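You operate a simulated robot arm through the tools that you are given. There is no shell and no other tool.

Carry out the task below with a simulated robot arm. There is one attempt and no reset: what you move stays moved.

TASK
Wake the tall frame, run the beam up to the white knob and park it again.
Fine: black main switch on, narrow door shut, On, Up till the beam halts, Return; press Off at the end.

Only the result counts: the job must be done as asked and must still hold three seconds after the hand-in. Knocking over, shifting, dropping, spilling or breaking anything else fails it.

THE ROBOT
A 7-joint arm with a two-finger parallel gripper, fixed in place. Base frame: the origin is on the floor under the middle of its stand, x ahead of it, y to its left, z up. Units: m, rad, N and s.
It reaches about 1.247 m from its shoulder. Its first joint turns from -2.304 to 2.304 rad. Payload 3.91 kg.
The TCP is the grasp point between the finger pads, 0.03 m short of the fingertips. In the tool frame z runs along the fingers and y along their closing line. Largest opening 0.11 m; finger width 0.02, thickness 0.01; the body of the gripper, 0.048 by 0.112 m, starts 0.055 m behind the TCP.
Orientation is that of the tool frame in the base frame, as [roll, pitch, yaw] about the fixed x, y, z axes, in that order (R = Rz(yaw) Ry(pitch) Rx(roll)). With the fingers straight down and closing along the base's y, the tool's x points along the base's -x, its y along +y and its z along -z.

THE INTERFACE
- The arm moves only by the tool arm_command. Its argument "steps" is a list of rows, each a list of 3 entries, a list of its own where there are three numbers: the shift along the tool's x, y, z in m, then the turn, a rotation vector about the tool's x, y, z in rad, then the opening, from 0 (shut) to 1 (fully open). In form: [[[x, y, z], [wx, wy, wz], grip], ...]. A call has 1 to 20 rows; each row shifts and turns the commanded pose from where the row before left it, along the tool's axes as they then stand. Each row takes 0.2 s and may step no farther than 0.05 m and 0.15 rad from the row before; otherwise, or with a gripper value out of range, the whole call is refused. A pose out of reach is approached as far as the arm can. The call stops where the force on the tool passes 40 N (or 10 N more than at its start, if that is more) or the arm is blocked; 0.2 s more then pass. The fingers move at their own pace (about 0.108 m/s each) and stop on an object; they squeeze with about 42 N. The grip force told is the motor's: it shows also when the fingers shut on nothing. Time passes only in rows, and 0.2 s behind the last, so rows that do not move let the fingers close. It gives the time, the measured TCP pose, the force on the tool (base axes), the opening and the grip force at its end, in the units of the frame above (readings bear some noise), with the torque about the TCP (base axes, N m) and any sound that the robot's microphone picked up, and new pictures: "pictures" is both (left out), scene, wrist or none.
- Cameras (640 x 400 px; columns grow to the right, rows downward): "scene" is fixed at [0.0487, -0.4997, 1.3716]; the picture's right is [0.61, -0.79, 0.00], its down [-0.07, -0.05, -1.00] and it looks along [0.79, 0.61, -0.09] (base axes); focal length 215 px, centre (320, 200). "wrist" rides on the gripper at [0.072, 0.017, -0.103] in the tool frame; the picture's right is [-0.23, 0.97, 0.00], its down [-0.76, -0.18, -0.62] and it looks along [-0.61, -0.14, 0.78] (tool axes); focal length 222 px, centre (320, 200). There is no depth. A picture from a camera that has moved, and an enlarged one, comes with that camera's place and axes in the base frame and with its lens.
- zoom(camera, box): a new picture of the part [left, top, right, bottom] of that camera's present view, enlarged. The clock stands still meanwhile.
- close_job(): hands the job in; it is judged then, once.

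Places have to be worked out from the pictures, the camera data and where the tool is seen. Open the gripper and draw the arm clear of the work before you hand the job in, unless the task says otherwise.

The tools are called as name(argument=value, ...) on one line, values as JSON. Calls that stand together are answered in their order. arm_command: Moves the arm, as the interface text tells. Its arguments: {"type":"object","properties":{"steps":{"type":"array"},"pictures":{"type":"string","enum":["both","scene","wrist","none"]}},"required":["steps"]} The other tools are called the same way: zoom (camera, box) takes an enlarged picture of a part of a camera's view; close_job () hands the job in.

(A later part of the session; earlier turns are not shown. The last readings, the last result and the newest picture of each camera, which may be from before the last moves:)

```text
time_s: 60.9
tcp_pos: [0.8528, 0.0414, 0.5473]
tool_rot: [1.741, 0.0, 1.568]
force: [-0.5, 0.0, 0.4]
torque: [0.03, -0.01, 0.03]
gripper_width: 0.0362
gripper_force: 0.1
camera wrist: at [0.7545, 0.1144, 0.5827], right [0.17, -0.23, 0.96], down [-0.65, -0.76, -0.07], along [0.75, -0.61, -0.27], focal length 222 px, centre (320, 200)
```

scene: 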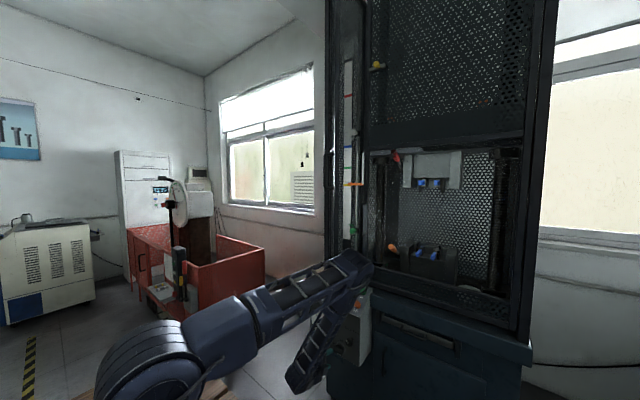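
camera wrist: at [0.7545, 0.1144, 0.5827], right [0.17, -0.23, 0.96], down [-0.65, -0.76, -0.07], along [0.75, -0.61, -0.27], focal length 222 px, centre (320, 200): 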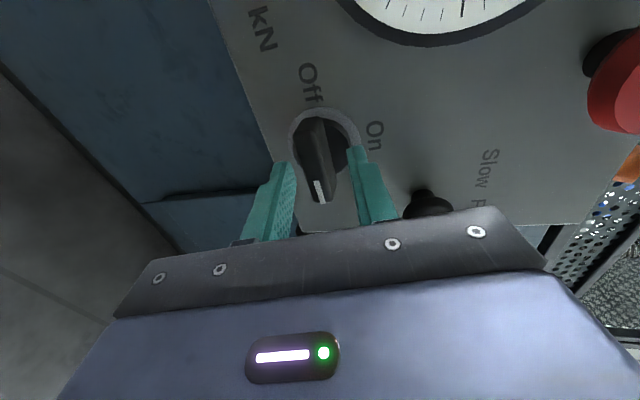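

Reached without limits and no contact. Now advance 15 mm and close the fingers on the bar.

arm_command(steps=[[[0.0006, -0.0031, 0.016], [0, 0, 0], 0.33], [[0, 0, 0], [0, 0, 0], 0.2], [[0, 0, 0], [0, 0, 0], 0.1], [[0, 0, 0], [0, 0, 0], 0.0], [[0, 0, 0], [0, 0, 0], 0.0]], pictures="wrist")

zoom(camera="wrist", box=[220, 60, 440, 240])

```text
time_s: 61.6
tcp_pos: [0.8679, 0.0415, 0.5463]
tool_rot: [1.739, 0.001, 1.57]
force: [-22.1, -4.4, 19.4]
torque: [-0.08, -1.2, -0.04]
gripper_width: 0.025
gripper_force: 14.0
stopped in row 3: the force on the tool passed its limit at 48 N (the readings are from after the stop); the commanded pose is now the measured one
camera wrist: at [0.769, 0.115, 0.5795], right [0.16, -0.23, 0.96], down [-0.64, -0.76, -0.07], along [0.75, -0.61, -0.27], focal length 222 px, centre (320, 200)
```

wrist: 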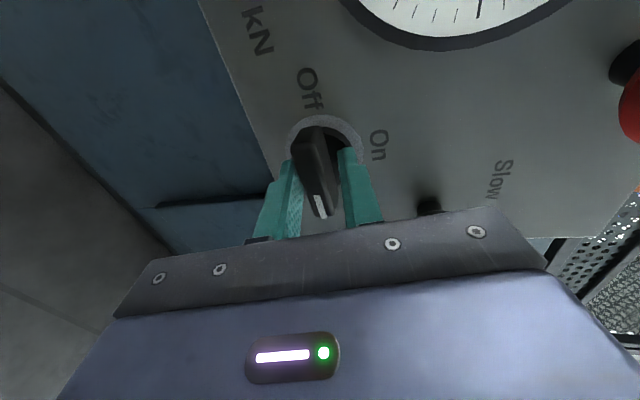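

```text
2.22 times, centred on (330, 150) of wrist
camera zoom: at [0.769, 0.115, 0.5795], right [0.16, -0.23, 0.96], down [-0.64, -0.76, -0.07], along [0.75, -0.61, -0.27], focal length 494 px, centre (298, 311)
```

zoom: 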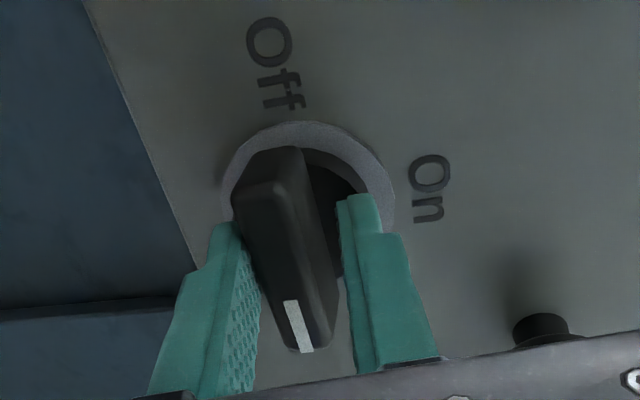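

The upper fingertip met the round base behind the bar (its front is at x≈0.899). I open a little, back off 6 mm so the tips only overlap the bar itself, and close again.

arm_command(steps=[[[0, 0, 0], [0, 0, 0], 0.33], [[0, -0.0052, -0.0062], [0, 0, 0], 0.33], [[0, 0, 0], [0, 0, 0], 0.33]], pictures="wrist")

zoom(camera="wrist", box=[220, 60, 440, 240])

```text
time_s: 62.4
tcp_pos: [0.8605, 0.0421, 0.5402]
tool_rot: [1.741, -0.002, 1.568]
force: [-0.2, 0.4, 0.2]
torque: [0.02, 0.03, 0.0]
gripper_width: 0.0363
gripper_force: 0.0
camera wrist: at [0.7626, 0.1151, 0.5744], right [0.16, -0.23, 0.96], down [-0.64, -0.76, -0.07], along [0.75, -0.61, -0.27], focal length 222 px, centre (320, 200)
```

wrist: 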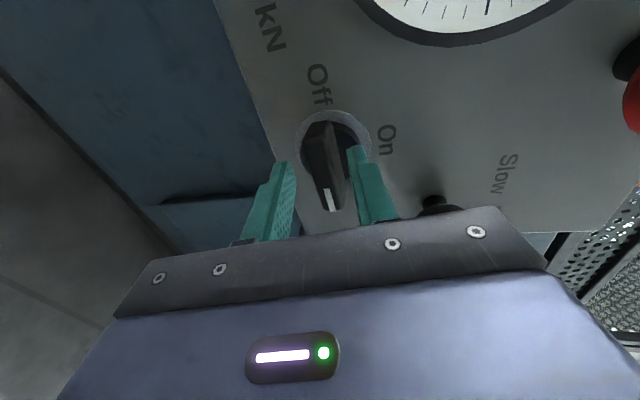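

```text
2.22 times, centred on (330, 150) of wrist
camera zoom: at [0.7626, 0.1151, 0.5744], right [0.16, -0.23, 0.96], down [-0.64, -0.76, -0.07], along [0.75, -0.61, -0.27], focal length 494 px, centre (298, 311)
```

zoom: 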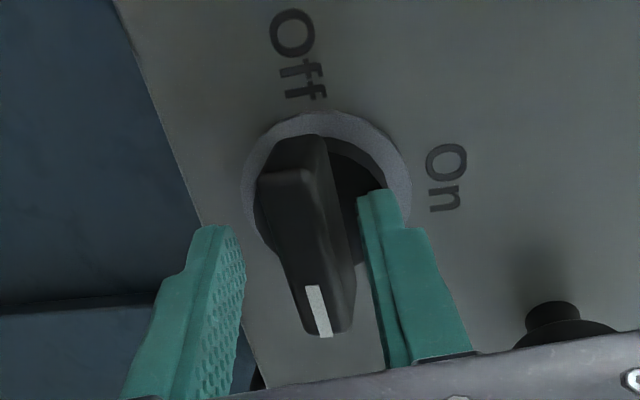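

Contact-free and the bar sits between the fingers. Close gently in steps.

arm_command(steps=[[[0, 0, 0], [0, 0, 0], 0.22], [[0, 0, 0], [0, 0, 0], 0.14], [[0, 0, 0], [0, 0, 0], 0.08], [[0, 0, 0], [0, 0, 0], 0.0], [[0, 0, 0], [0, 0, 0], 0.0]], pictures="wrist")

zoom(camera="wrist", box=[220, 60, 440, 240])

```text
time_s: 63.4
tcp_pos: [0.8621, 0.0434, 0.5435]
tool_rot: [1.733, -0.002, 1.57]
force: [-16.4, -3.7, 15.6]
torque: [-0.08, -1.2, -0.04]
gripper_width: 0.0186
gripper_force: 44.5
stopped in row 4: the force on the tool passed its limit at 50 N (the readings are from after the stop); the commanded pose is now the measured one
camera wrist: at [0.7633, 0.1151, 0.5772], right [0.16, -0.23, 0.96], down [-0.64, -0.76, -0.08], along [0.75, -0.61, -0.27], focal length 222 px, centre (320, 200)
```

wrist: 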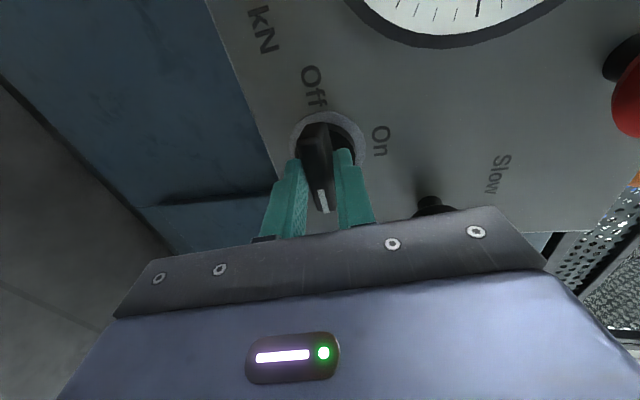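

```text
2.22 times, centred on (330, 150) of wrist
camera zoom: at [0.7633, 0.1151, 0.5772], right [0.16, -0.23, 0.96], down [-0.64, -0.76, -0.08], along [0.75, -0.61, -0.27], focal length 494 px, centre (298, 311)
```

zoom: 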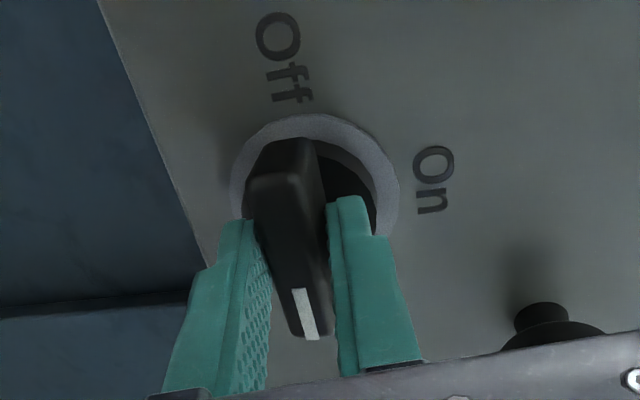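

The fingers now hold the bar (width 18.6 mm, grip 44 N). I hold for a moment to see the residual force settle.

arm_command(steps=[[[0, 0.002, -0.001], [0, 0, 0], 0], [[0, 0, 0], [0, 0, 0], 0]], pictures="none")

```text
time_s: 64.0
tcp_pos: [0.863, 0.0416, 0.5432]
tool_rot: [1.735, 0.001, 1.569]
force: [11.9, 3.4, -20.7]
torque: [0.07, -0.45, -0.24]
gripper_width: 0.0187
gripper_force: 44.7
```

Equilibrium is about 1 mm back. I settle there and start turning clockwise (seen from the front) about the switch axis with a small test turn of 0.1 rad.

arm_command(steps=[[[0, -0.0011, 0.0005], [0, 0, 0], 0], [[0, 0, 0], [0, 0, 0], 0], [[-0.0002, 0, 0], [0, 0.0084, 0.0493], 0], [[-0.0002, 0, 0], [0, 0.0084, 0.0493], 0]], pictures="wrist")

zoom(camera="wrist", box=[220, 60, 440, 240])

```text
time_s: 65.0
tcp_pos: [0.8614, 0.0418, 0.5447]
tool_rot: [1.735, -0.099, 1.57]
force: [-10.9, 1.7, -0.8]
torque: [-1.25, -0.81, -0.11]
gripper_width: 0.0201
gripper_force: 45.3
camera wrist: at [0.7633, 0.1112, 0.5845], right [0.16, -0.32, 0.93], down [-0.64, -0.75, -0.15], along [0.75, -0.58, -0.33], focal length 222 px, centre (320, 200)
```

wrist: 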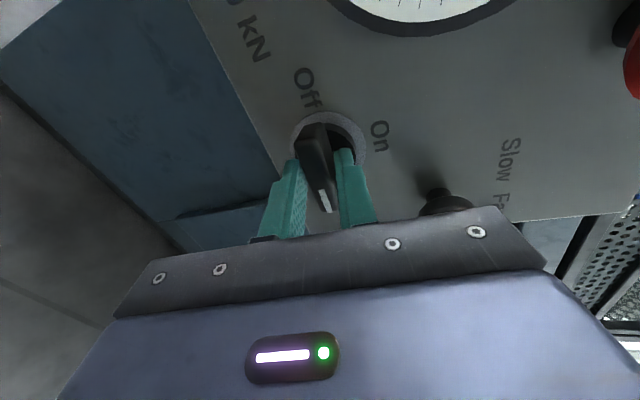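

```text
2.22 times, centred on (330, 150) of wrist
camera zoom: at [0.7633, 0.1112, 0.5845], right [0.16, -0.32, 0.93], down [-0.64, -0.75, -0.15], along [0.75, -0.58, -0.33], focal length 494 px, centre (298, 311)
```

zoom: 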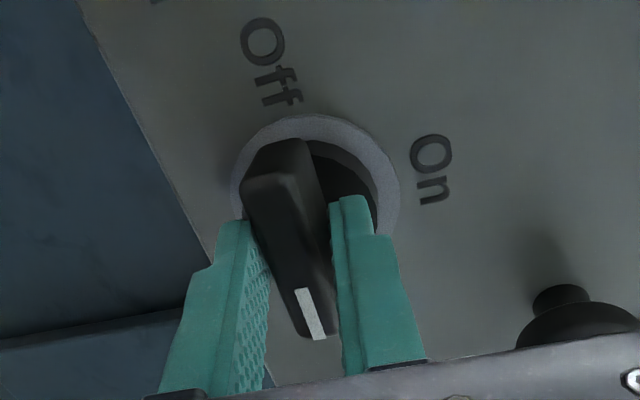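

A 0.1 rad clockwise turn builds up 1.25 N·m and the bar is not following well, which suggests a stop that way. I turn back and test 0.1 rad counter-clockwise.

arm_command(steps=[[[0.0002, 0, 0], [0, -0.0084, -0.0493], 0], [[0.0002, 0, 0], [0, -0.0084, -0.0493], 0], [[0.0002, 0, 0], [0, -0.0084, -0.0493], 0], [[0.0002, 0, 0], [0, -0.0084, -0.0493], 0]], pictures="wrist")

zoom(camera="wrist", box=[220, 60, 440, 240])

```text
time_s: 66.0
tcp_pos: [0.8625, 0.0432, 0.543]
tool_rot: [1.734, 0.102, 1.568]
force: [-9.9, -7.4, -0.7]
torque: [0.01, -0.71, 0.81]
gripper_width: 0.0188
gripper_force: 45.1
camera wrist: at [0.7636, 0.1183, 0.5698], right [0.16, -0.13, 0.98], down [-0.65, -0.76, 0.0], along [0.75, -0.63, -0.2], focal length 222 px, centre (320, 200)
```

wrist: 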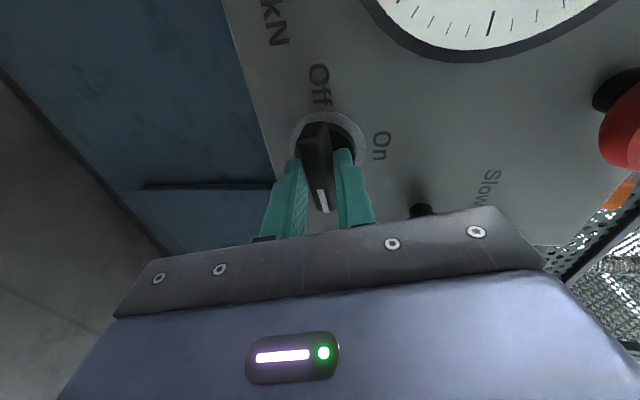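

```text
2.22 times, centred on (330, 150) of wrist
camera zoom: at [0.7636, 0.1183, 0.5698], right [0.16, -0.13, 0.98], down [-0.65, -0.76, 0.0], along [0.75, -0.63, -0.2], focal length 494 px, centre (298, 311)
```

zoom: 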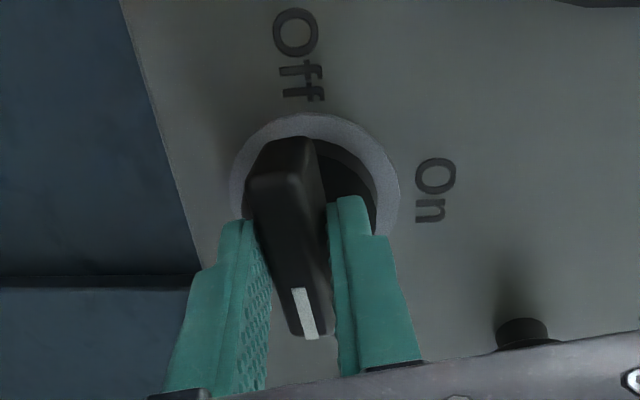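

Counter-clockwise the bar follows freely (torque ≈0), so the white mark turns up to "On". I continue counter-clockwise in 0.1 rad rows.

arm_command(steps=[[[0.0004, 0, 0], [0, -0.0167, -0.0986], 0], [[0.0004, 0, 0], [0, -0.0167, -0.0986], 0], [[0.0004, 0, 0], [0, -0.0167, -0.0986], 0], [[0.0004, 0, 0], [0, -0.0167, -0.0986], 0], [[0.0004, 0, 0], [0, -0.0167, -0.0986], 0], [[0.0004, 0, 0], [0, -0.0167, -0.0986], 0]], pictures="both")

zoom(camera="wrist", box=[220, 60, 440, 240])

```text
time_s: 67.4
tcp_pos: [0.8629, 0.0445, 0.5428]
tool_rot: [1.736, 0.703, 1.566]
force: [-0.3, -17.4, -19.7]
torque: [0.03, -0.35, 0.13]
gripper_width: 0.019
gripper_force: 44.9
camera wrist: at [0.7639, 0.1217, 0.5209], right [0.16, 0.45, 0.88], down [-0.65, -0.63, 0.44], along [0.74, -0.64, 0.19], focal length 222 px, centre (320, 200)
```

scene: 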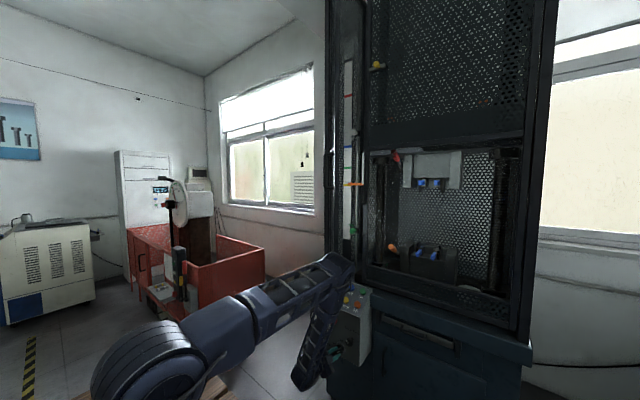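
wrist: 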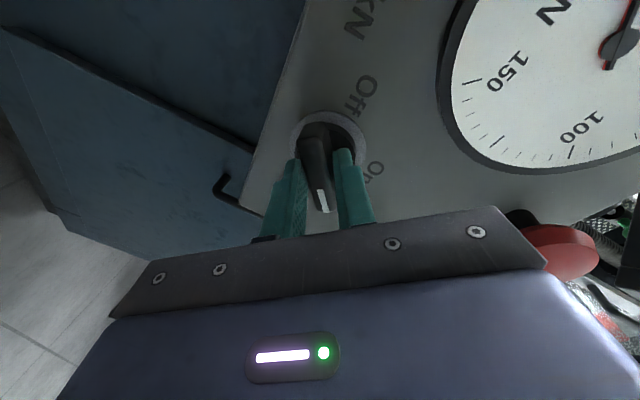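

```text
2.22 times, centred on (330, 150) of wrist
camera zoom: at [0.7639, 0.1217, 0.5209], right [0.16, 0.45, 0.88], down [-0.65, -0.63, 0.44], along [0.74, -0.64, 0.19], focal length 494 px, centre (298, 311)
```

zoom: 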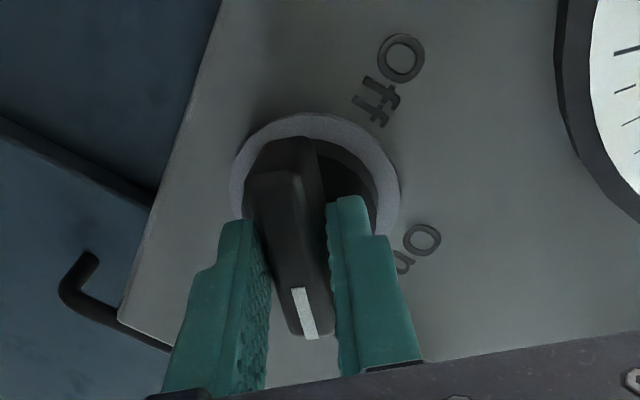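

The bar turns with the gripper and the white mark is approaching "On". A small sideways force built up, so I correct 1.2 mm along the closing line and continue.

arm_command(steps=[[[0.0003, -0.0012, 0], [0, -0.0167, -0.0986], 0], [[0.0003, 0, 0], [0, -0.0167, -0.0986], 0], [[0.0003, 0, 0], [0, -0.0167, -0.0986], 0], [[0.0003, 0, 0], [0, -0.0167, -0.0986], 0], [[0.0003, 0, 0], [0, -0.0167, -0.0986], 0]], pictures="wrist")

zoom(camera="wrist", box=[220, 60, 440, 240])

```text
time_s: 68.6
tcp_pos: [0.8622, 0.045, 0.5394]
tool_rot: [1.729, 1.202, 1.56]
force: [7.9, -27.8, -23.6]
torque: [0.09, 0.75, 0.54]
gripper_width: 0.0191
gripper_force: 45.3
camera wrist: at [0.7639, 0.1026, 0.4846], right [0.16, 0.81, 0.56], down [-0.65, -0.34, 0.68], along [0.74, -0.47, 0.47], focal length 222 px, centre (320, 200)
```

wrist: 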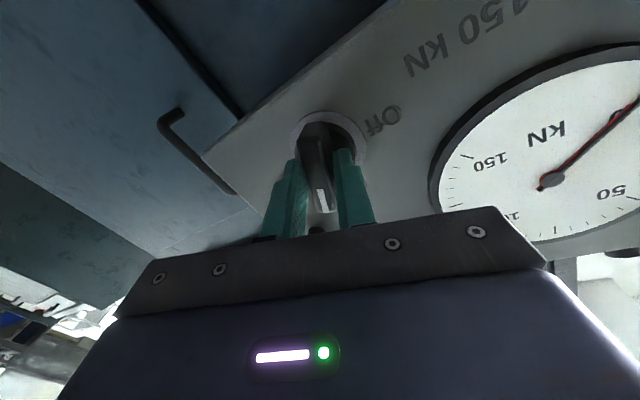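

```text
2.22 times, centred on (330, 150) of wrist
camera zoom: at [0.7639, 0.1026, 0.4846], right [0.16, 0.81, 0.56], down [-0.65, -0.34, 0.68], along [0.74, -0.47, 0.47], focal length 494 px, centre (298, 311)
```

zoom: 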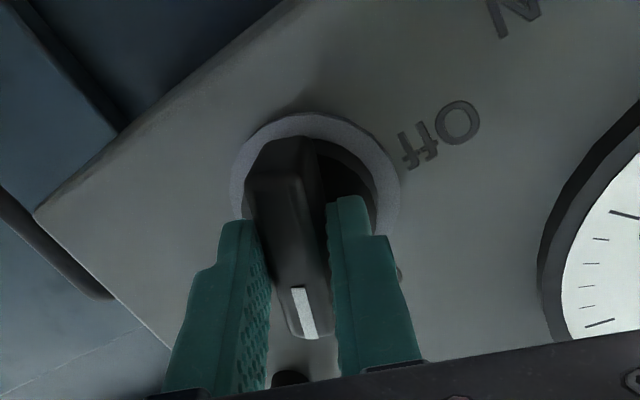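

Nearly there (−1.2 rad). I relieve the sideways load (~1.7 mm along −y of the tool) and continue in smaller steps.

arm_command(steps=[[[0.0006, -0.0018, 0.0007], [0, 0, 0], 0], [[0.0003, -0.0004, 0], [0, -0.0167, -0.0986], 0], [[0.0003, -0.0004, 0], [0, -0.0167, -0.0986], 0], [[0.0003, -0.0004, 0], [0, -0.0167, -0.0986], 0]], pictures="wrist")

```text
time_s: 69.6
tcp_pos: [0.8622, 0.0438, 0.5393]
tool_rot: [1.644, 1.5, 1.476]
force: [-8.1, -3.3, 1.8]
torque: [0.02, 0.07, 0.81]
gripper_width: 0.0189
gripper_force: 45.1
camera wrist: at [0.764, 0.0832, 0.4685], right [0.16, 0.94, 0.3], down [-0.65, -0.12, 0.75], along [0.74, -0.31, 0.59], focal length 222 px, centre (320, 200)
```

wrist: 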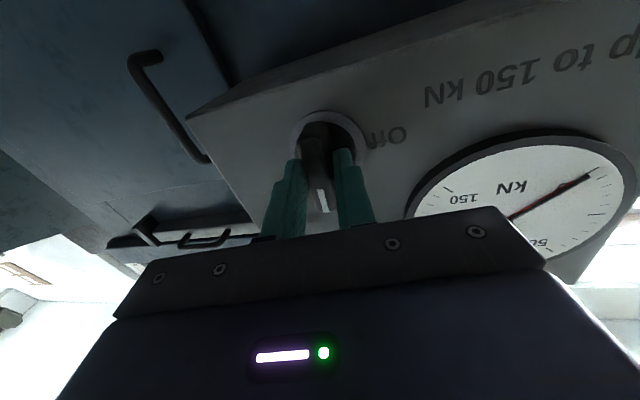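

At −1.5 rad with low force. A few more small turns until the stop is felt.

arm_command(steps=[[[0.0001, -0.0001, 0], [0, -0.0067, -0.0394], 0], [[0.0001, -0.0001, 0], [0, -0.0067, -0.0394], 0], [[0.0001, -0.0001, 0], [0, -0.0067, -0.0394], 0]], pictures="none")

```text
time_s: 70.4
tcp_pos: [0.8617, 0.0437, 0.5382]
tool_rot: [-1.286, 1.522, -1.456]
force: [-4.3, 12.1, 2.5]
torque: [1.16, 0.2, 1.14]
gripper_width: 0.0195
gripper_force: 45.0
```

Torque rises to 1.2 N·m — the stop at "On" is reached. I release the bar and back straight out.

arm_command(steps=[[[0, 0, 0], [0, 0.004, 0.024], 0], [[0, 0, 0], [0, 0, 0], 0.35], [[0, 0, 0], [0, 0, 0], 0.35], [[0, 0, -0.03], [0, 0, 0], 0.35], [[0, 0, -0.03], [0, 0, 0], 0.35], [[0, 0, -0.03], [0, 0, 0], 0.35]], pictures="both")

zoom(camera="scene", box=[310, 280, 380, 370])

zoom(camera="wrist", box=[220, 60, 440, 240])

```text
time_s: 71.8
tcp_pos: [0.7734, 0.0575, 0.5366]
tool_rot: [-1.185, 1.544, -1.355]
force: [0.0, -0.2, 0.3]
torque: [-0.01, 0.0, 0.02]
gripper_width: 0.0385
gripper_force: 0.0
camera wrist: at [0.6745, 0.0906, 0.4636], right [0.16, 0.97, 0.2], down [-0.65, -0.05, 0.76], along [0.74, -0.26, 0.62], focal length 222 px, centre (320, 200)
```

scene: 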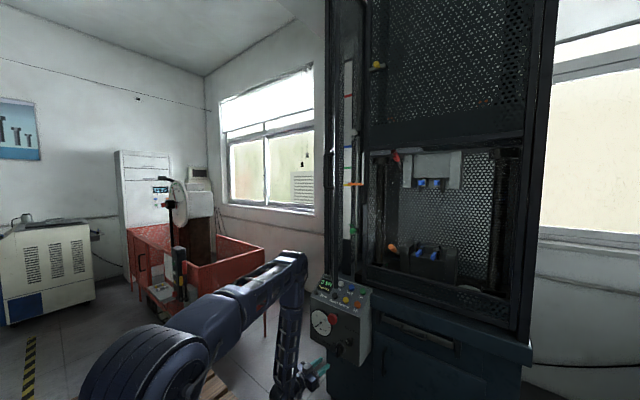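
wrist: 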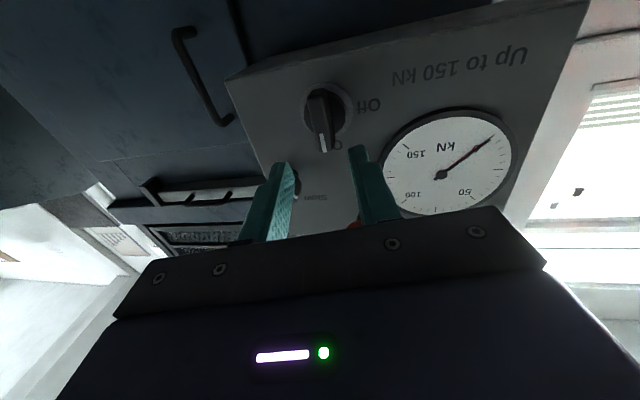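

```text
4.44 times, centred on (345, 325) of scene
camera zoom: at [0.0487, -0.4997, 1.3716], right [0.61, -0.79, 0.0], down [-0.07, -0.05, -1.0], along [0.79, 0.61, -0.09], focal length 957 px, centre (209, -356)
```

zoom: 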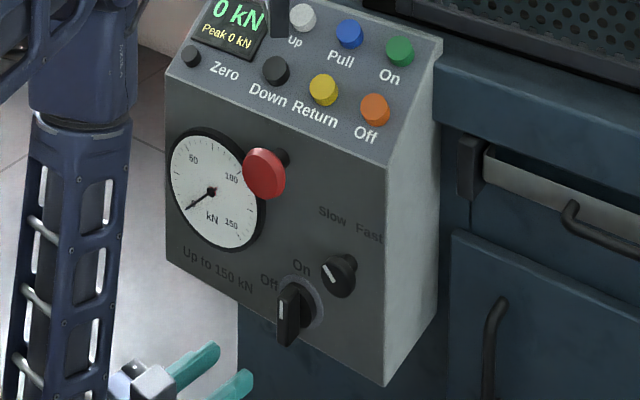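

```text
2.22 times, centred on (330, 150) of wrist
camera zoom: at [0.6745, 0.0906, 0.4636], right [0.16, 0.97, 0.2], down [-0.65, -0.05, 0.76], along [0.74, -0.26, 0.62], focal length 494 px, centre (298, 311)
```

zoom: 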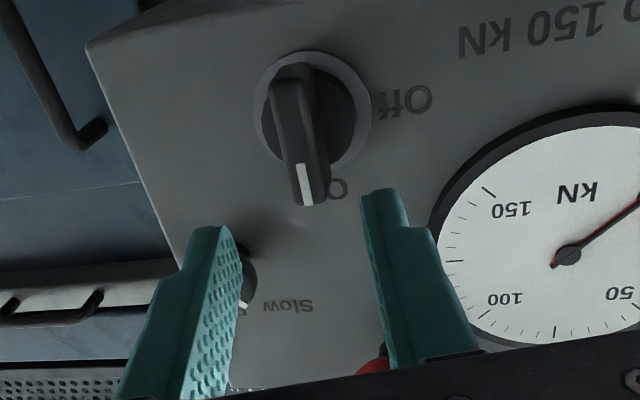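

Main switch is On — the display lit up ("0 kN"). Next the narrow door: I raise the arm straight up, clear in front of the box, to about z≈1.1.

arm_command(steps=[[[-0.045, 0, -0.005], [0, 0, 0], 0], [[-0.045, 0, -0.005], [0, 0, 0], 0], [[-0.045, 0, -0.005], [0, 0, 0], 0], [[-0.045, 0, -0.005], [0, 0, 0], 0], [[-0.045, 0, 0], [0, 0, 0], 0], [[-0.045, 0, 0], [0, 0, 0], 0], [[-0.045, 0, 0], [0, 0, 0], 0], [[-0.045, 0, 0], [0, 0, 0], 0], [[-0.045, 0, 0], [0, 0, 0], 0], [[-0.045, 0, 0], [0, 0, 0], 0], [[-0.045, 0, 0], [0, 0, 0], 0], [[-0.045, 0, 0], [0, 0, 0], 0], [[-0.045, 0, 0], [0, 0, 0], 0]], pictures="both")

```text
time_s: 74.6
tcp_pos: [0.7508, 0.0733, 1.123]
tool_rot: [-1.246, 1.545, -1.417]
force: [0.7, -1.4, -0.7]
torque: [-0.03, -0.04, -0.04]
gripper_width: 0.0
gripper_force: 37.4
camera wrist: at [0.6526, 0.1067, 1.0486], right [0.16, 0.97, 0.2], down [-0.65, -0.05, 0.76], along [0.74, -0.26, 0.62], focal length 222 px, centre (320, 200)
```

scene: 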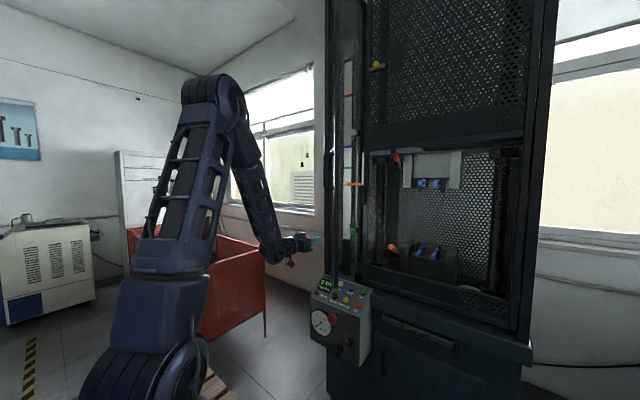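
wrist: 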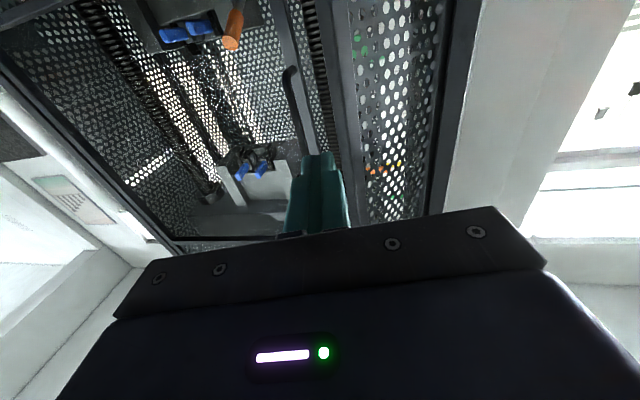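

Arm is up in good posture. The door's free edge is at ≈(0.93,0.08); I position the closed fingertips in front of its edge bar at (0.86,0.10,1.02), below the door handle.

arm_command(steps=[[[0.0257, 0.0119, 0.0255], [0, 0, 0], 0], [[0.0257, 0.0119, 0.0255], [0, 0, 0], 0], [[0.0257, 0.0119, 0.0255], [0, 0, 0], 0], [[0.0257, 0.0119, 0.0255], [0, 0, 0], 0]], pictures="both")

zoom(camera="scene", box=[290, 180, 400, 310])

```text
time_s: 75.6
tcp_pos: [0.859, 0.1035, 1.0182]
tool_rot: [-1.146, 1.546, -1.317]
force: [0.2, 0.2, 0.0]
torque: [0.0, 0.06, -0.02]
gripper_width: 0.0
gripper_force: 37.7
camera wrist: at [0.7614, 0.1356, 0.9453], right [0.16, 0.97, 0.2], down [-0.65, -0.05, 0.76], along [0.74, -0.26, 0.62], focal length 222 px, centre (320, 200)
```

scene: 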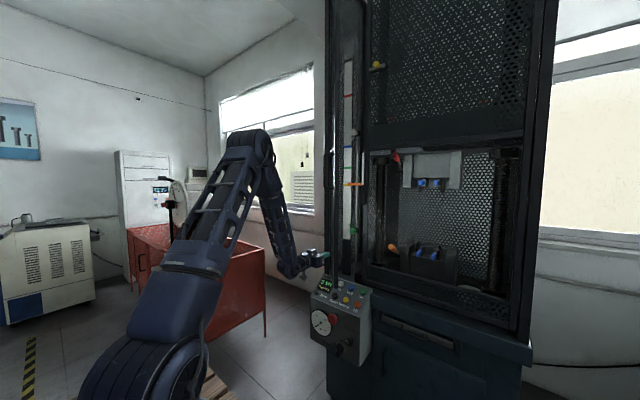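
wrist: 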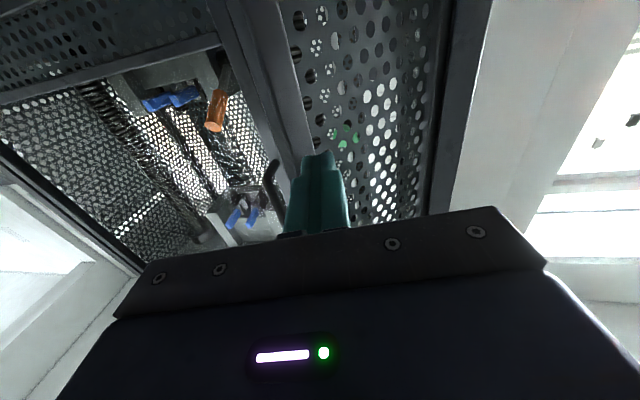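

```text
3.08 times, centred on (345, 245) of scene
camera zoom: at [0.0487, -0.4997, 1.3716], right [0.61, -0.79, 0.0], down [-0.07, -0.05, -1.0], along [0.79, 0.61, -0.09], focal length 663 px, centre (243, 62)
```

zoom: 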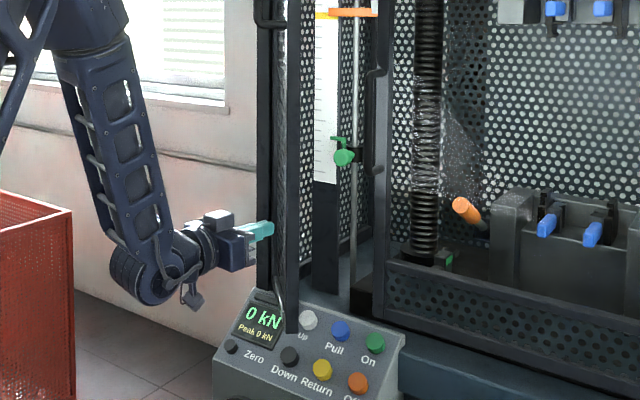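

zoom(camera="wrist", box=[200, 0, 460, 200])

```text
2.00 times, centred on (330, 100) of wrist
camera zoom: at [0.7614, 0.1356, 0.9453], right [0.16, 0.97, 0.2], down [-0.65, -0.05, 0.76], along [0.74, -0.26, 0.62], focal length 444 px, centre (300, 400)
```

zoom: 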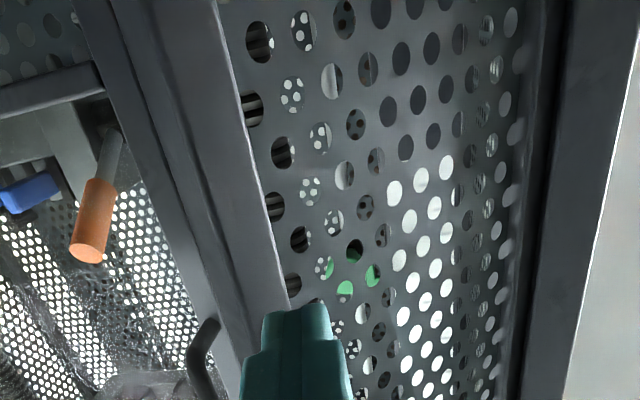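

The door's edge bar runs from ≈(0.91,0.068) to (0.925,0.086). I shift the fingertips onto that bar and push the door along its arc, part way first.

arm_command(steps=[[[0, -0.0197, 0.0034], [0, 0, 0], 0], [[0, 0.0051, 0.0296], [0, 0, 0], 0], [[0, -0.0084, 0.0217], [0, 0, 0], 0], [[0, -0.0065, 0.0214], [0, 0, 0], 0], [[0, -0.0055, 0.0212], [0, 0, 0], 0]], pictures="both")

zoom(camera="scene", box=[290, 180, 400, 310])

```text
time_s: 76.8
tcp_pos: [0.951, 0.0519, 1.0202]
tool_rot: [-1.172, 1.547, -1.341]
force: [0.1, 1.2, -0.4]
torque: [0.0, 0.01, 0.0]
gripper_width: 0.0001
gripper_force: 38.0
camera wrist: at [0.8521, 0.085, 0.9473], right [0.16, 0.97, 0.2], down [-0.65, -0.05, 0.76], along [0.74, -0.26, 0.62], focal length 222 px, centre (320, 200)
```

scene: 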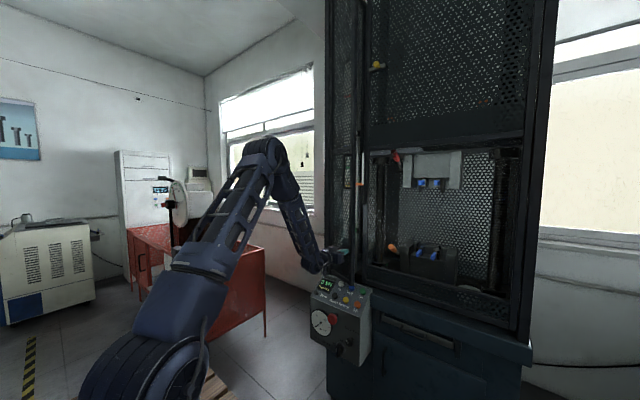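
wrist: 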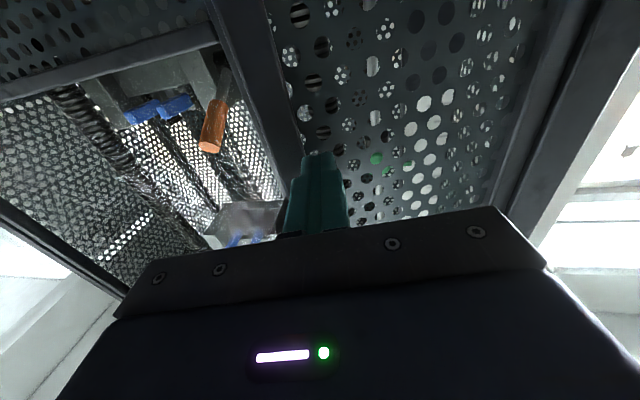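

```text
3.08 times, centred on (345, 245) of scene
camera zoom: at [0.0487, -0.4997, 1.3716], right [0.61, -0.79, 0.0], down [-0.07, -0.05, -1.0], along [0.79, 0.61, -0.09], focal length 663 px, centre (243, 62)
```

zoom: 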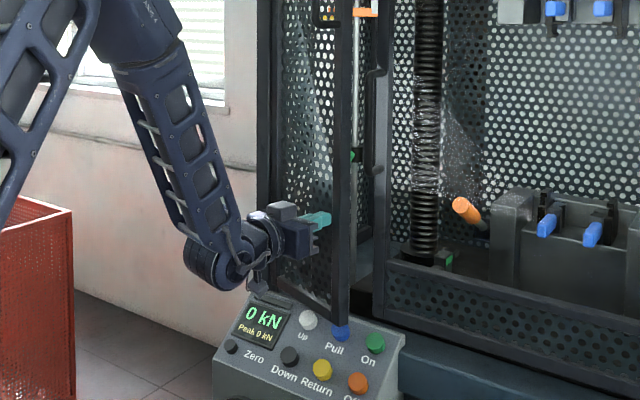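

The door swings easily. Continue along the arc until it seats.

arm_command(steps=[[[0, -0.0035, 0.0209], [0, 0, 0], 0], [[0, -0.0015, 0.0206], [0, 0, 0], 0], [[0, 0.0004, 0.0202], [0, 0, 0], 0], [[0, 0.0015, 0.015], [0, 0, 0], 0]], pictures="both")

zoom(camera="scene", box=[290, 180, 400, 310])

```text
time_s: 77.7
tcp_pos: [1.0125, 0.0356, 1.0209]
tool_rot: [-1.223, 1.546, -1.394]
force: [-35.4, -2.8, 11.9]
torque: [0.05, -0.3, 0.05]
gripper_width: 0.0
gripper_force: 38.1
stopped in row 4: the force on the tool passed its limit at 60 N (the readings are from after the stop); the commanded pose is now the measured one
camera wrist: at [0.9135, 0.0695, 0.9477], right [0.16, 0.96, 0.2], down [-0.65, -0.05, 0.76], along [0.74, -0.26, 0.62], focal length 222 px, centre (320, 200)
```

scene: 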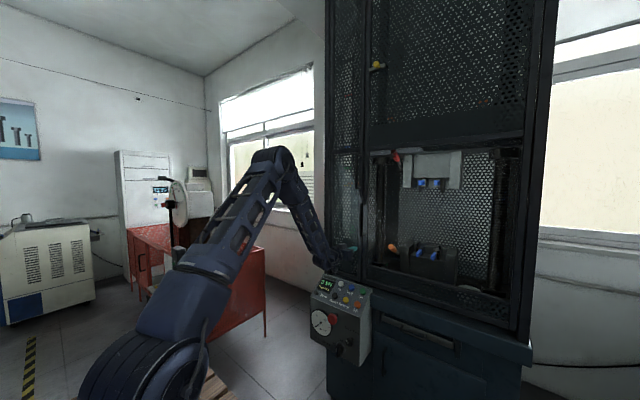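
wrist: 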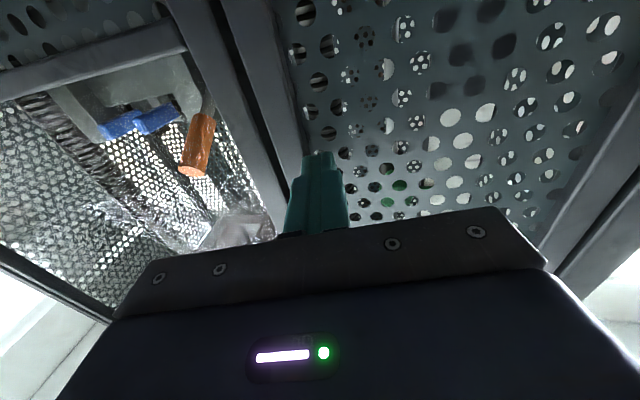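

```text
3.08 times, centred on (345, 245) of scene
camera zoom: at [0.0487, -0.4997, 1.3716], right [0.61, -0.79, 0.0], down [-0.07, -0.05, -1.0], along [0.79, 0.61, -0.09], focal length 663 px, centre (243, 62)
```

zoom: 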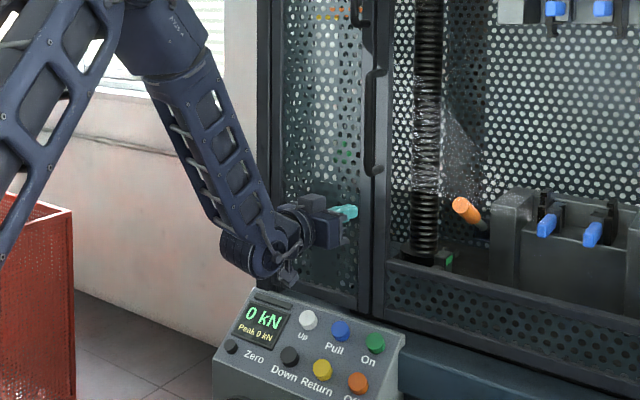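

The door seated (force rose at tip x≈1.04). I back off and check that it stays shut.

arm_command(steps=[[[0, 0, -0.02], [0, 0, 0], 0], [[0, 0, -0.04], [0, 0, 0], 0], [[0, 0, -0.04], [0, 0, 0], 0], [[0, 0, -0.04], [0, 0, 0], 0]], pictures="both")

zoom(camera="scene", box=[310, 100, 400, 300])

zoom(camera="wrist", box=[200, 0, 460, 200])

```text
time_s: 78.7
tcp_pos: [0.8768, 0.0591, 1.0176]
tool_rot: [-1.293, 1.546, -1.465]
force: [0.1, -1.0, -0.6]
torque: [0.02, 0.0, 0.01]
gripper_width: 0.0001
gripper_force: 37.3
camera wrist: at [0.7781, 0.0931, 0.9445], right [0.16, 0.96, 0.2], down [-0.65, -0.05, 0.76], along [0.75, -0.26, 0.62], focal length 222 px, centre (320, 200)
```

scene: 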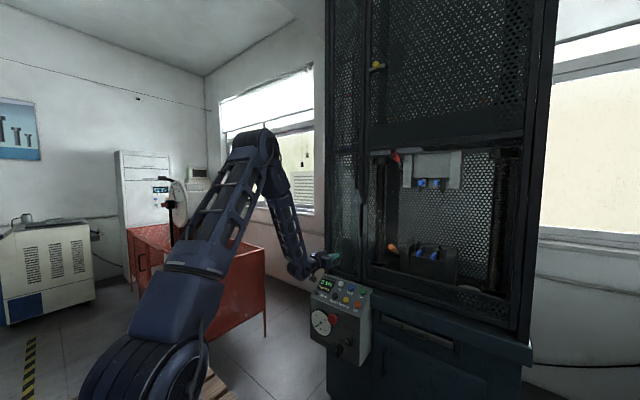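
wrist: 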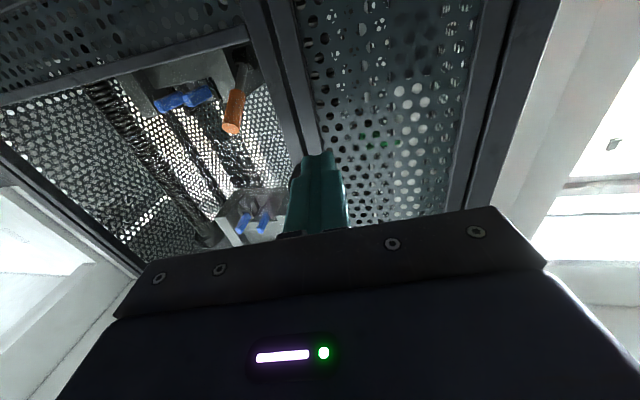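

```text
2.00 times, centred on (355, 200) of scene
camera zoom: at [0.0487, -0.4997, 1.3716], right [0.61, -0.79, 0.0], down [-0.07, -0.05, -1.0], along [0.79, 0.61, -0.09], focal length 431 px, centre (250, 200)
```

zoom: 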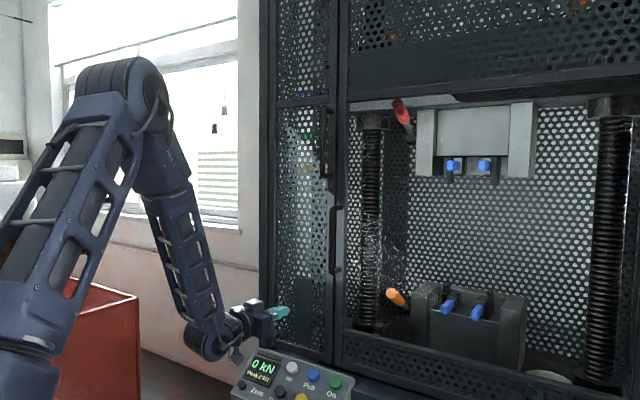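

```text
2.00 times, centred on (330, 100) of wrist
camera zoom: at [0.7781, 0.0931, 0.9445], right [0.16, 0.96, 0.2], down [-0.65, -0.05, 0.76], along [0.75, -0.26, 0.62], focal length 444 px, centre (300, 400)
```

zoom: 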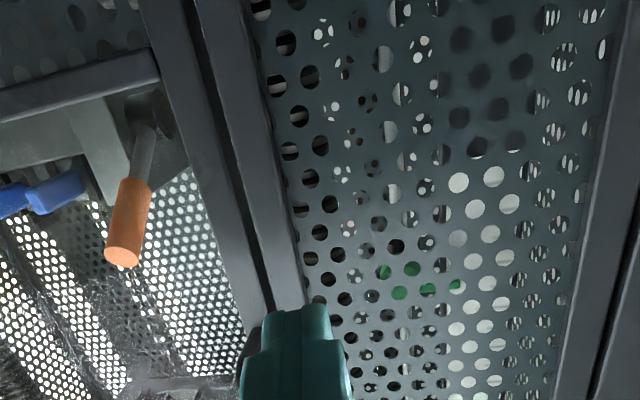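

The door stays shut. Now the On button at ≈(1.011,−0.028,0.814): I tilt the tool to face the sloped panel (θ≈1.07) and move to a hover point about 6 cm before the button.

arm_command(steps=[[[0, 0, 0], [-0.0432, 0.1266, -0.0043], 0], [[0, 0, 0], [-0.0432, 0.1266, -0.0043], 0], [[0, 0, 0], [-0.0432, 0.1266, -0.0043], 0], [[0, 0, 0], [-0.0432, 0.1266, -0.0043], 0], [[0.0208, -0.0175, 0.0252], [0, 0, 0], 0], [[0.0208, -0.0175, 0.0252], [0, 0, 0], 0], [[0.0208, -0.0175, 0.0252], [0, 0, 0], 0], [[0.0208, -0.0175, 0.0252], [0, 0, 0], 0]], pictures="both")

zoom(camera="wrist", box=[220, 40, 440, 240])

zoom(camera="scene", box=[300, 230, 400, 330])

```text
time_s: 80.5
tcp_pos: [0.9246, -0.0101, 0.8968]
tool_rot: [3.138, 1.068, 3.137]
force: [0.4, 1.2, 0.3]
torque: [-0.03, 0.0, -0.04]
gripper_width: 0.0
gripper_force: 37.5
camera wrist: at [0.7989, 0.0078, 0.8842], right [0.11, 0.97, 0.2], down [-0.18, -0.18, 0.97], along [0.98, -0.14, 0.15], focal length 222 px, centre (320, 200)
```

scene: 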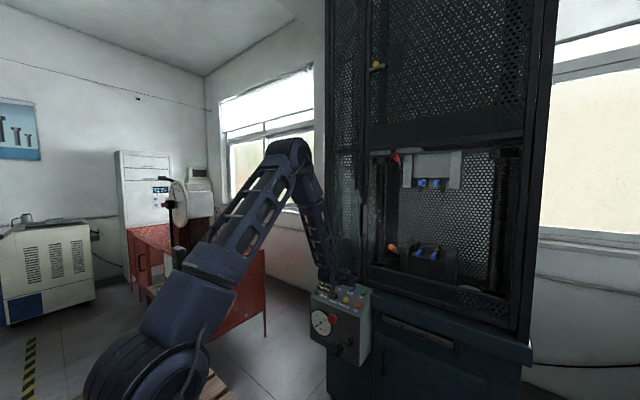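
wrist: 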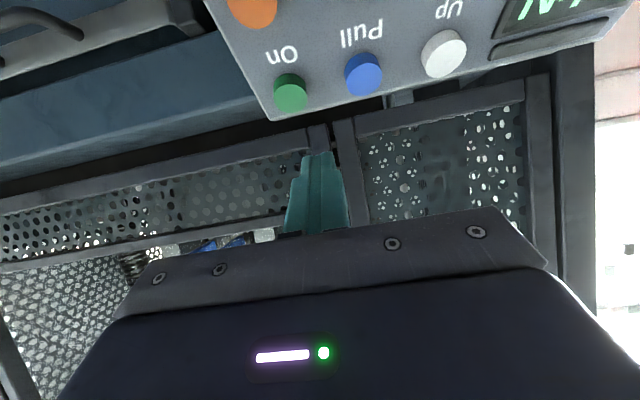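

```text
2.00 times, centred on (330, 140) of wrist
camera zoom: at [0.7989, 0.0078, 0.8842], right [0.11, 0.97, 0.2], down [-0.18, -0.18, 0.97], along [0.98, -0.14, 0.15], focal length 444 px, centre (300, 320)
```

zoom: 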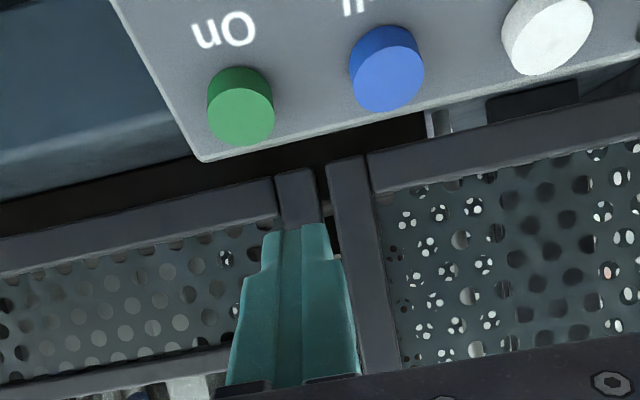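

```text
4.00 times, centred on (350, 280) of scene
camera zoom: at [0.0487, -0.4997, 1.3716], right [0.61, -0.79, 0.0], down [-0.07, -0.05, -1.0], along [0.79, 0.61, -0.09], focal length 862 px, centre (200, -120)
```

zoom: 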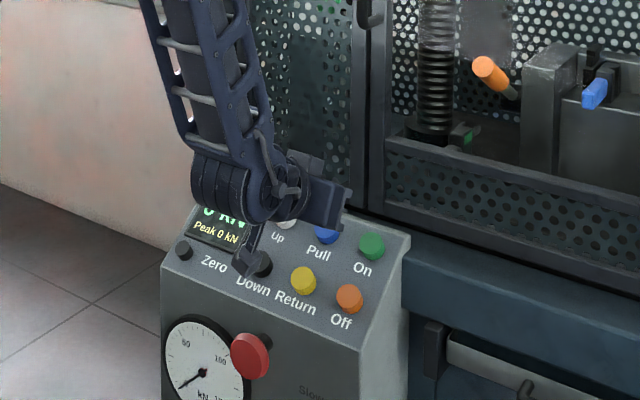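

Measured from both cameras: On face centre ≈(1.008,−0.0295,0.819), Up ≈(1.008,0.1015,0.820). I move to 1.5 cm before On.

arm_command(steps=[[[0.009, -0.0097, 0.0328], [0, 0, 0], 0], [[0.009, -0.0097, 0.0328], [0, 0, 0], 0]], pictures="both")

zoom(camera="wrist", box=[220, 60, 420, 240])

zoom(camera="scene", box=[310, 240, 390, 320])

```text
time_s: 81.1
tcp_pos: [0.973, -0.0288, 0.849]
tool_rot: [3.138, 1.067, 3.139]
force: [-0.5, -1.1, 0.2]
torque: [0.01, 0.02, -0.01]
gripper_width: 0.0
gripper_force: 37.4
camera wrist: at [0.8481, -0.011, 0.8365], right [0.11, 0.97, 0.2], down [-0.18, -0.18, 0.97], along [0.98, -0.14, 0.16], focal length 222 px, centre (320, 200)
```

scene: 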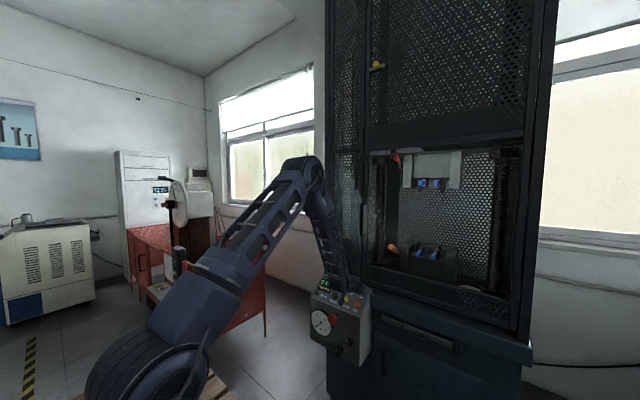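
wrist: 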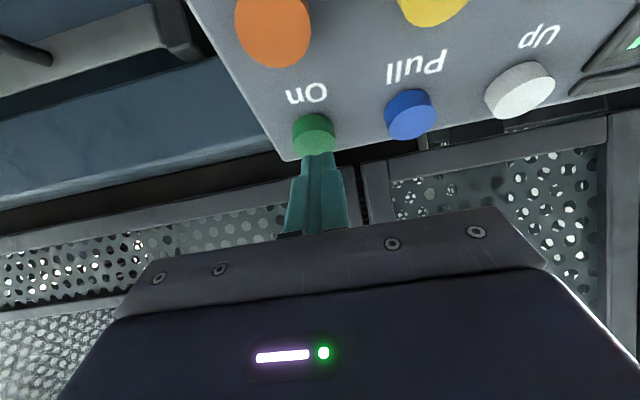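

```text
2.22 times, centred on (320, 150) of wrist
camera zoom: at [0.8481, -0.011, 0.8365], right [0.11, 0.97, 0.2], down [-0.18, -0.18, 0.97], along [0.98, -0.14, 0.16], focal length 494 px, centre (320, 311)
```

zoom: 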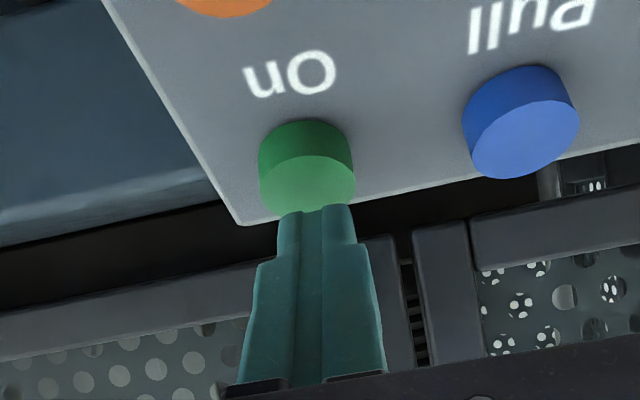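

```text
5.00 times, centred on (350, 280) of scene
camera zoom: at [0.0487, -0.4997, 1.3716], right [0.61, -0.79, 0.0], down [-0.07, -0.05, -1.0], along [0.79, 0.61, -0.09], focal length 1077 px, centre (170, -200)
```

zoom: 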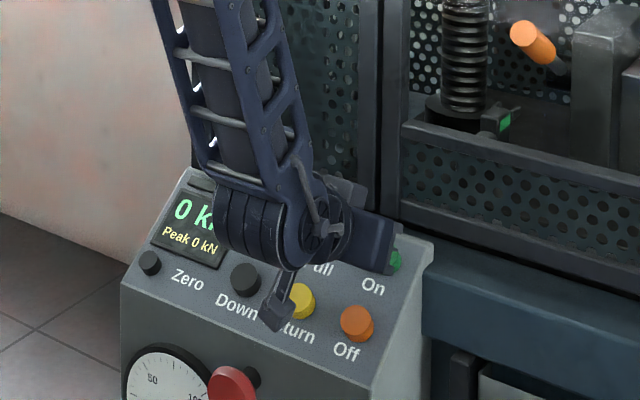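

Tip is aligned with the On face. Advance along the panel normal: 14 mm in small rows, watching force and sound.

arm_command(steps=[[[0.00176, -0.0007, 0.00468], [0, 0, 0], 0], [[0.00176, 0, 0.00468], [0, 0, 0], 0], [[0.0007, 0, 0.0019], [0, 0, 0], 0], [[0.0007, 0, 0.0019], [0, 0, 0], 0]], pictures="wrist")

zoom(camera="wrist", box=[220, 60, 420, 240])

```text
time_s: 82.1
tcp_pos: [0.983, -0.0298, 0.8395]
tool_rot: [3.14, 1.069, 3.139]
force: [-2.5, 1.0, 2.4]
torque: [-0.01, -0.04, -0.02]
gripper_width: 0.0
gripper_force: 37.7
heard: click
camera wrist: at [0.8566, -0.012, 0.8258], right [0.11, 0.97, 0.2], down [-0.18, -0.18, 0.97], along [0.98, -0.14, 0.15], focal length 222 px, centre (320, 200)
```

wrist: 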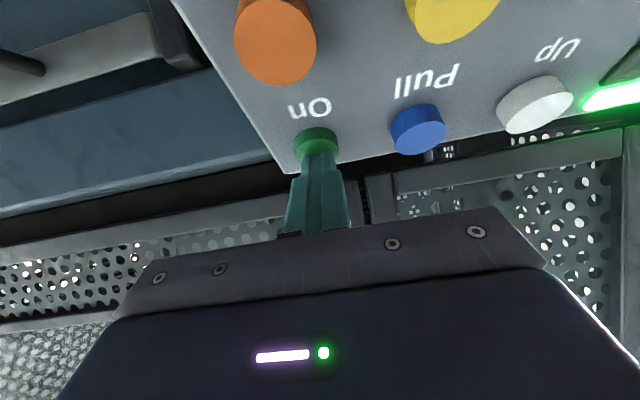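

```text
2.22 times, centred on (320, 150) of wrist
camera zoom: at [0.8566, -0.012, 0.8258], right [0.11, 0.97, 0.2], down [-0.18, -0.18, 0.97], along [0.98, -0.14, 0.15], focal length 494 px, centre (320, 311)
```

zoom: 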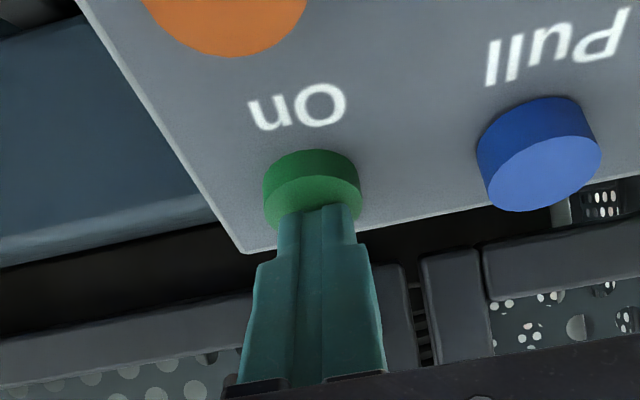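

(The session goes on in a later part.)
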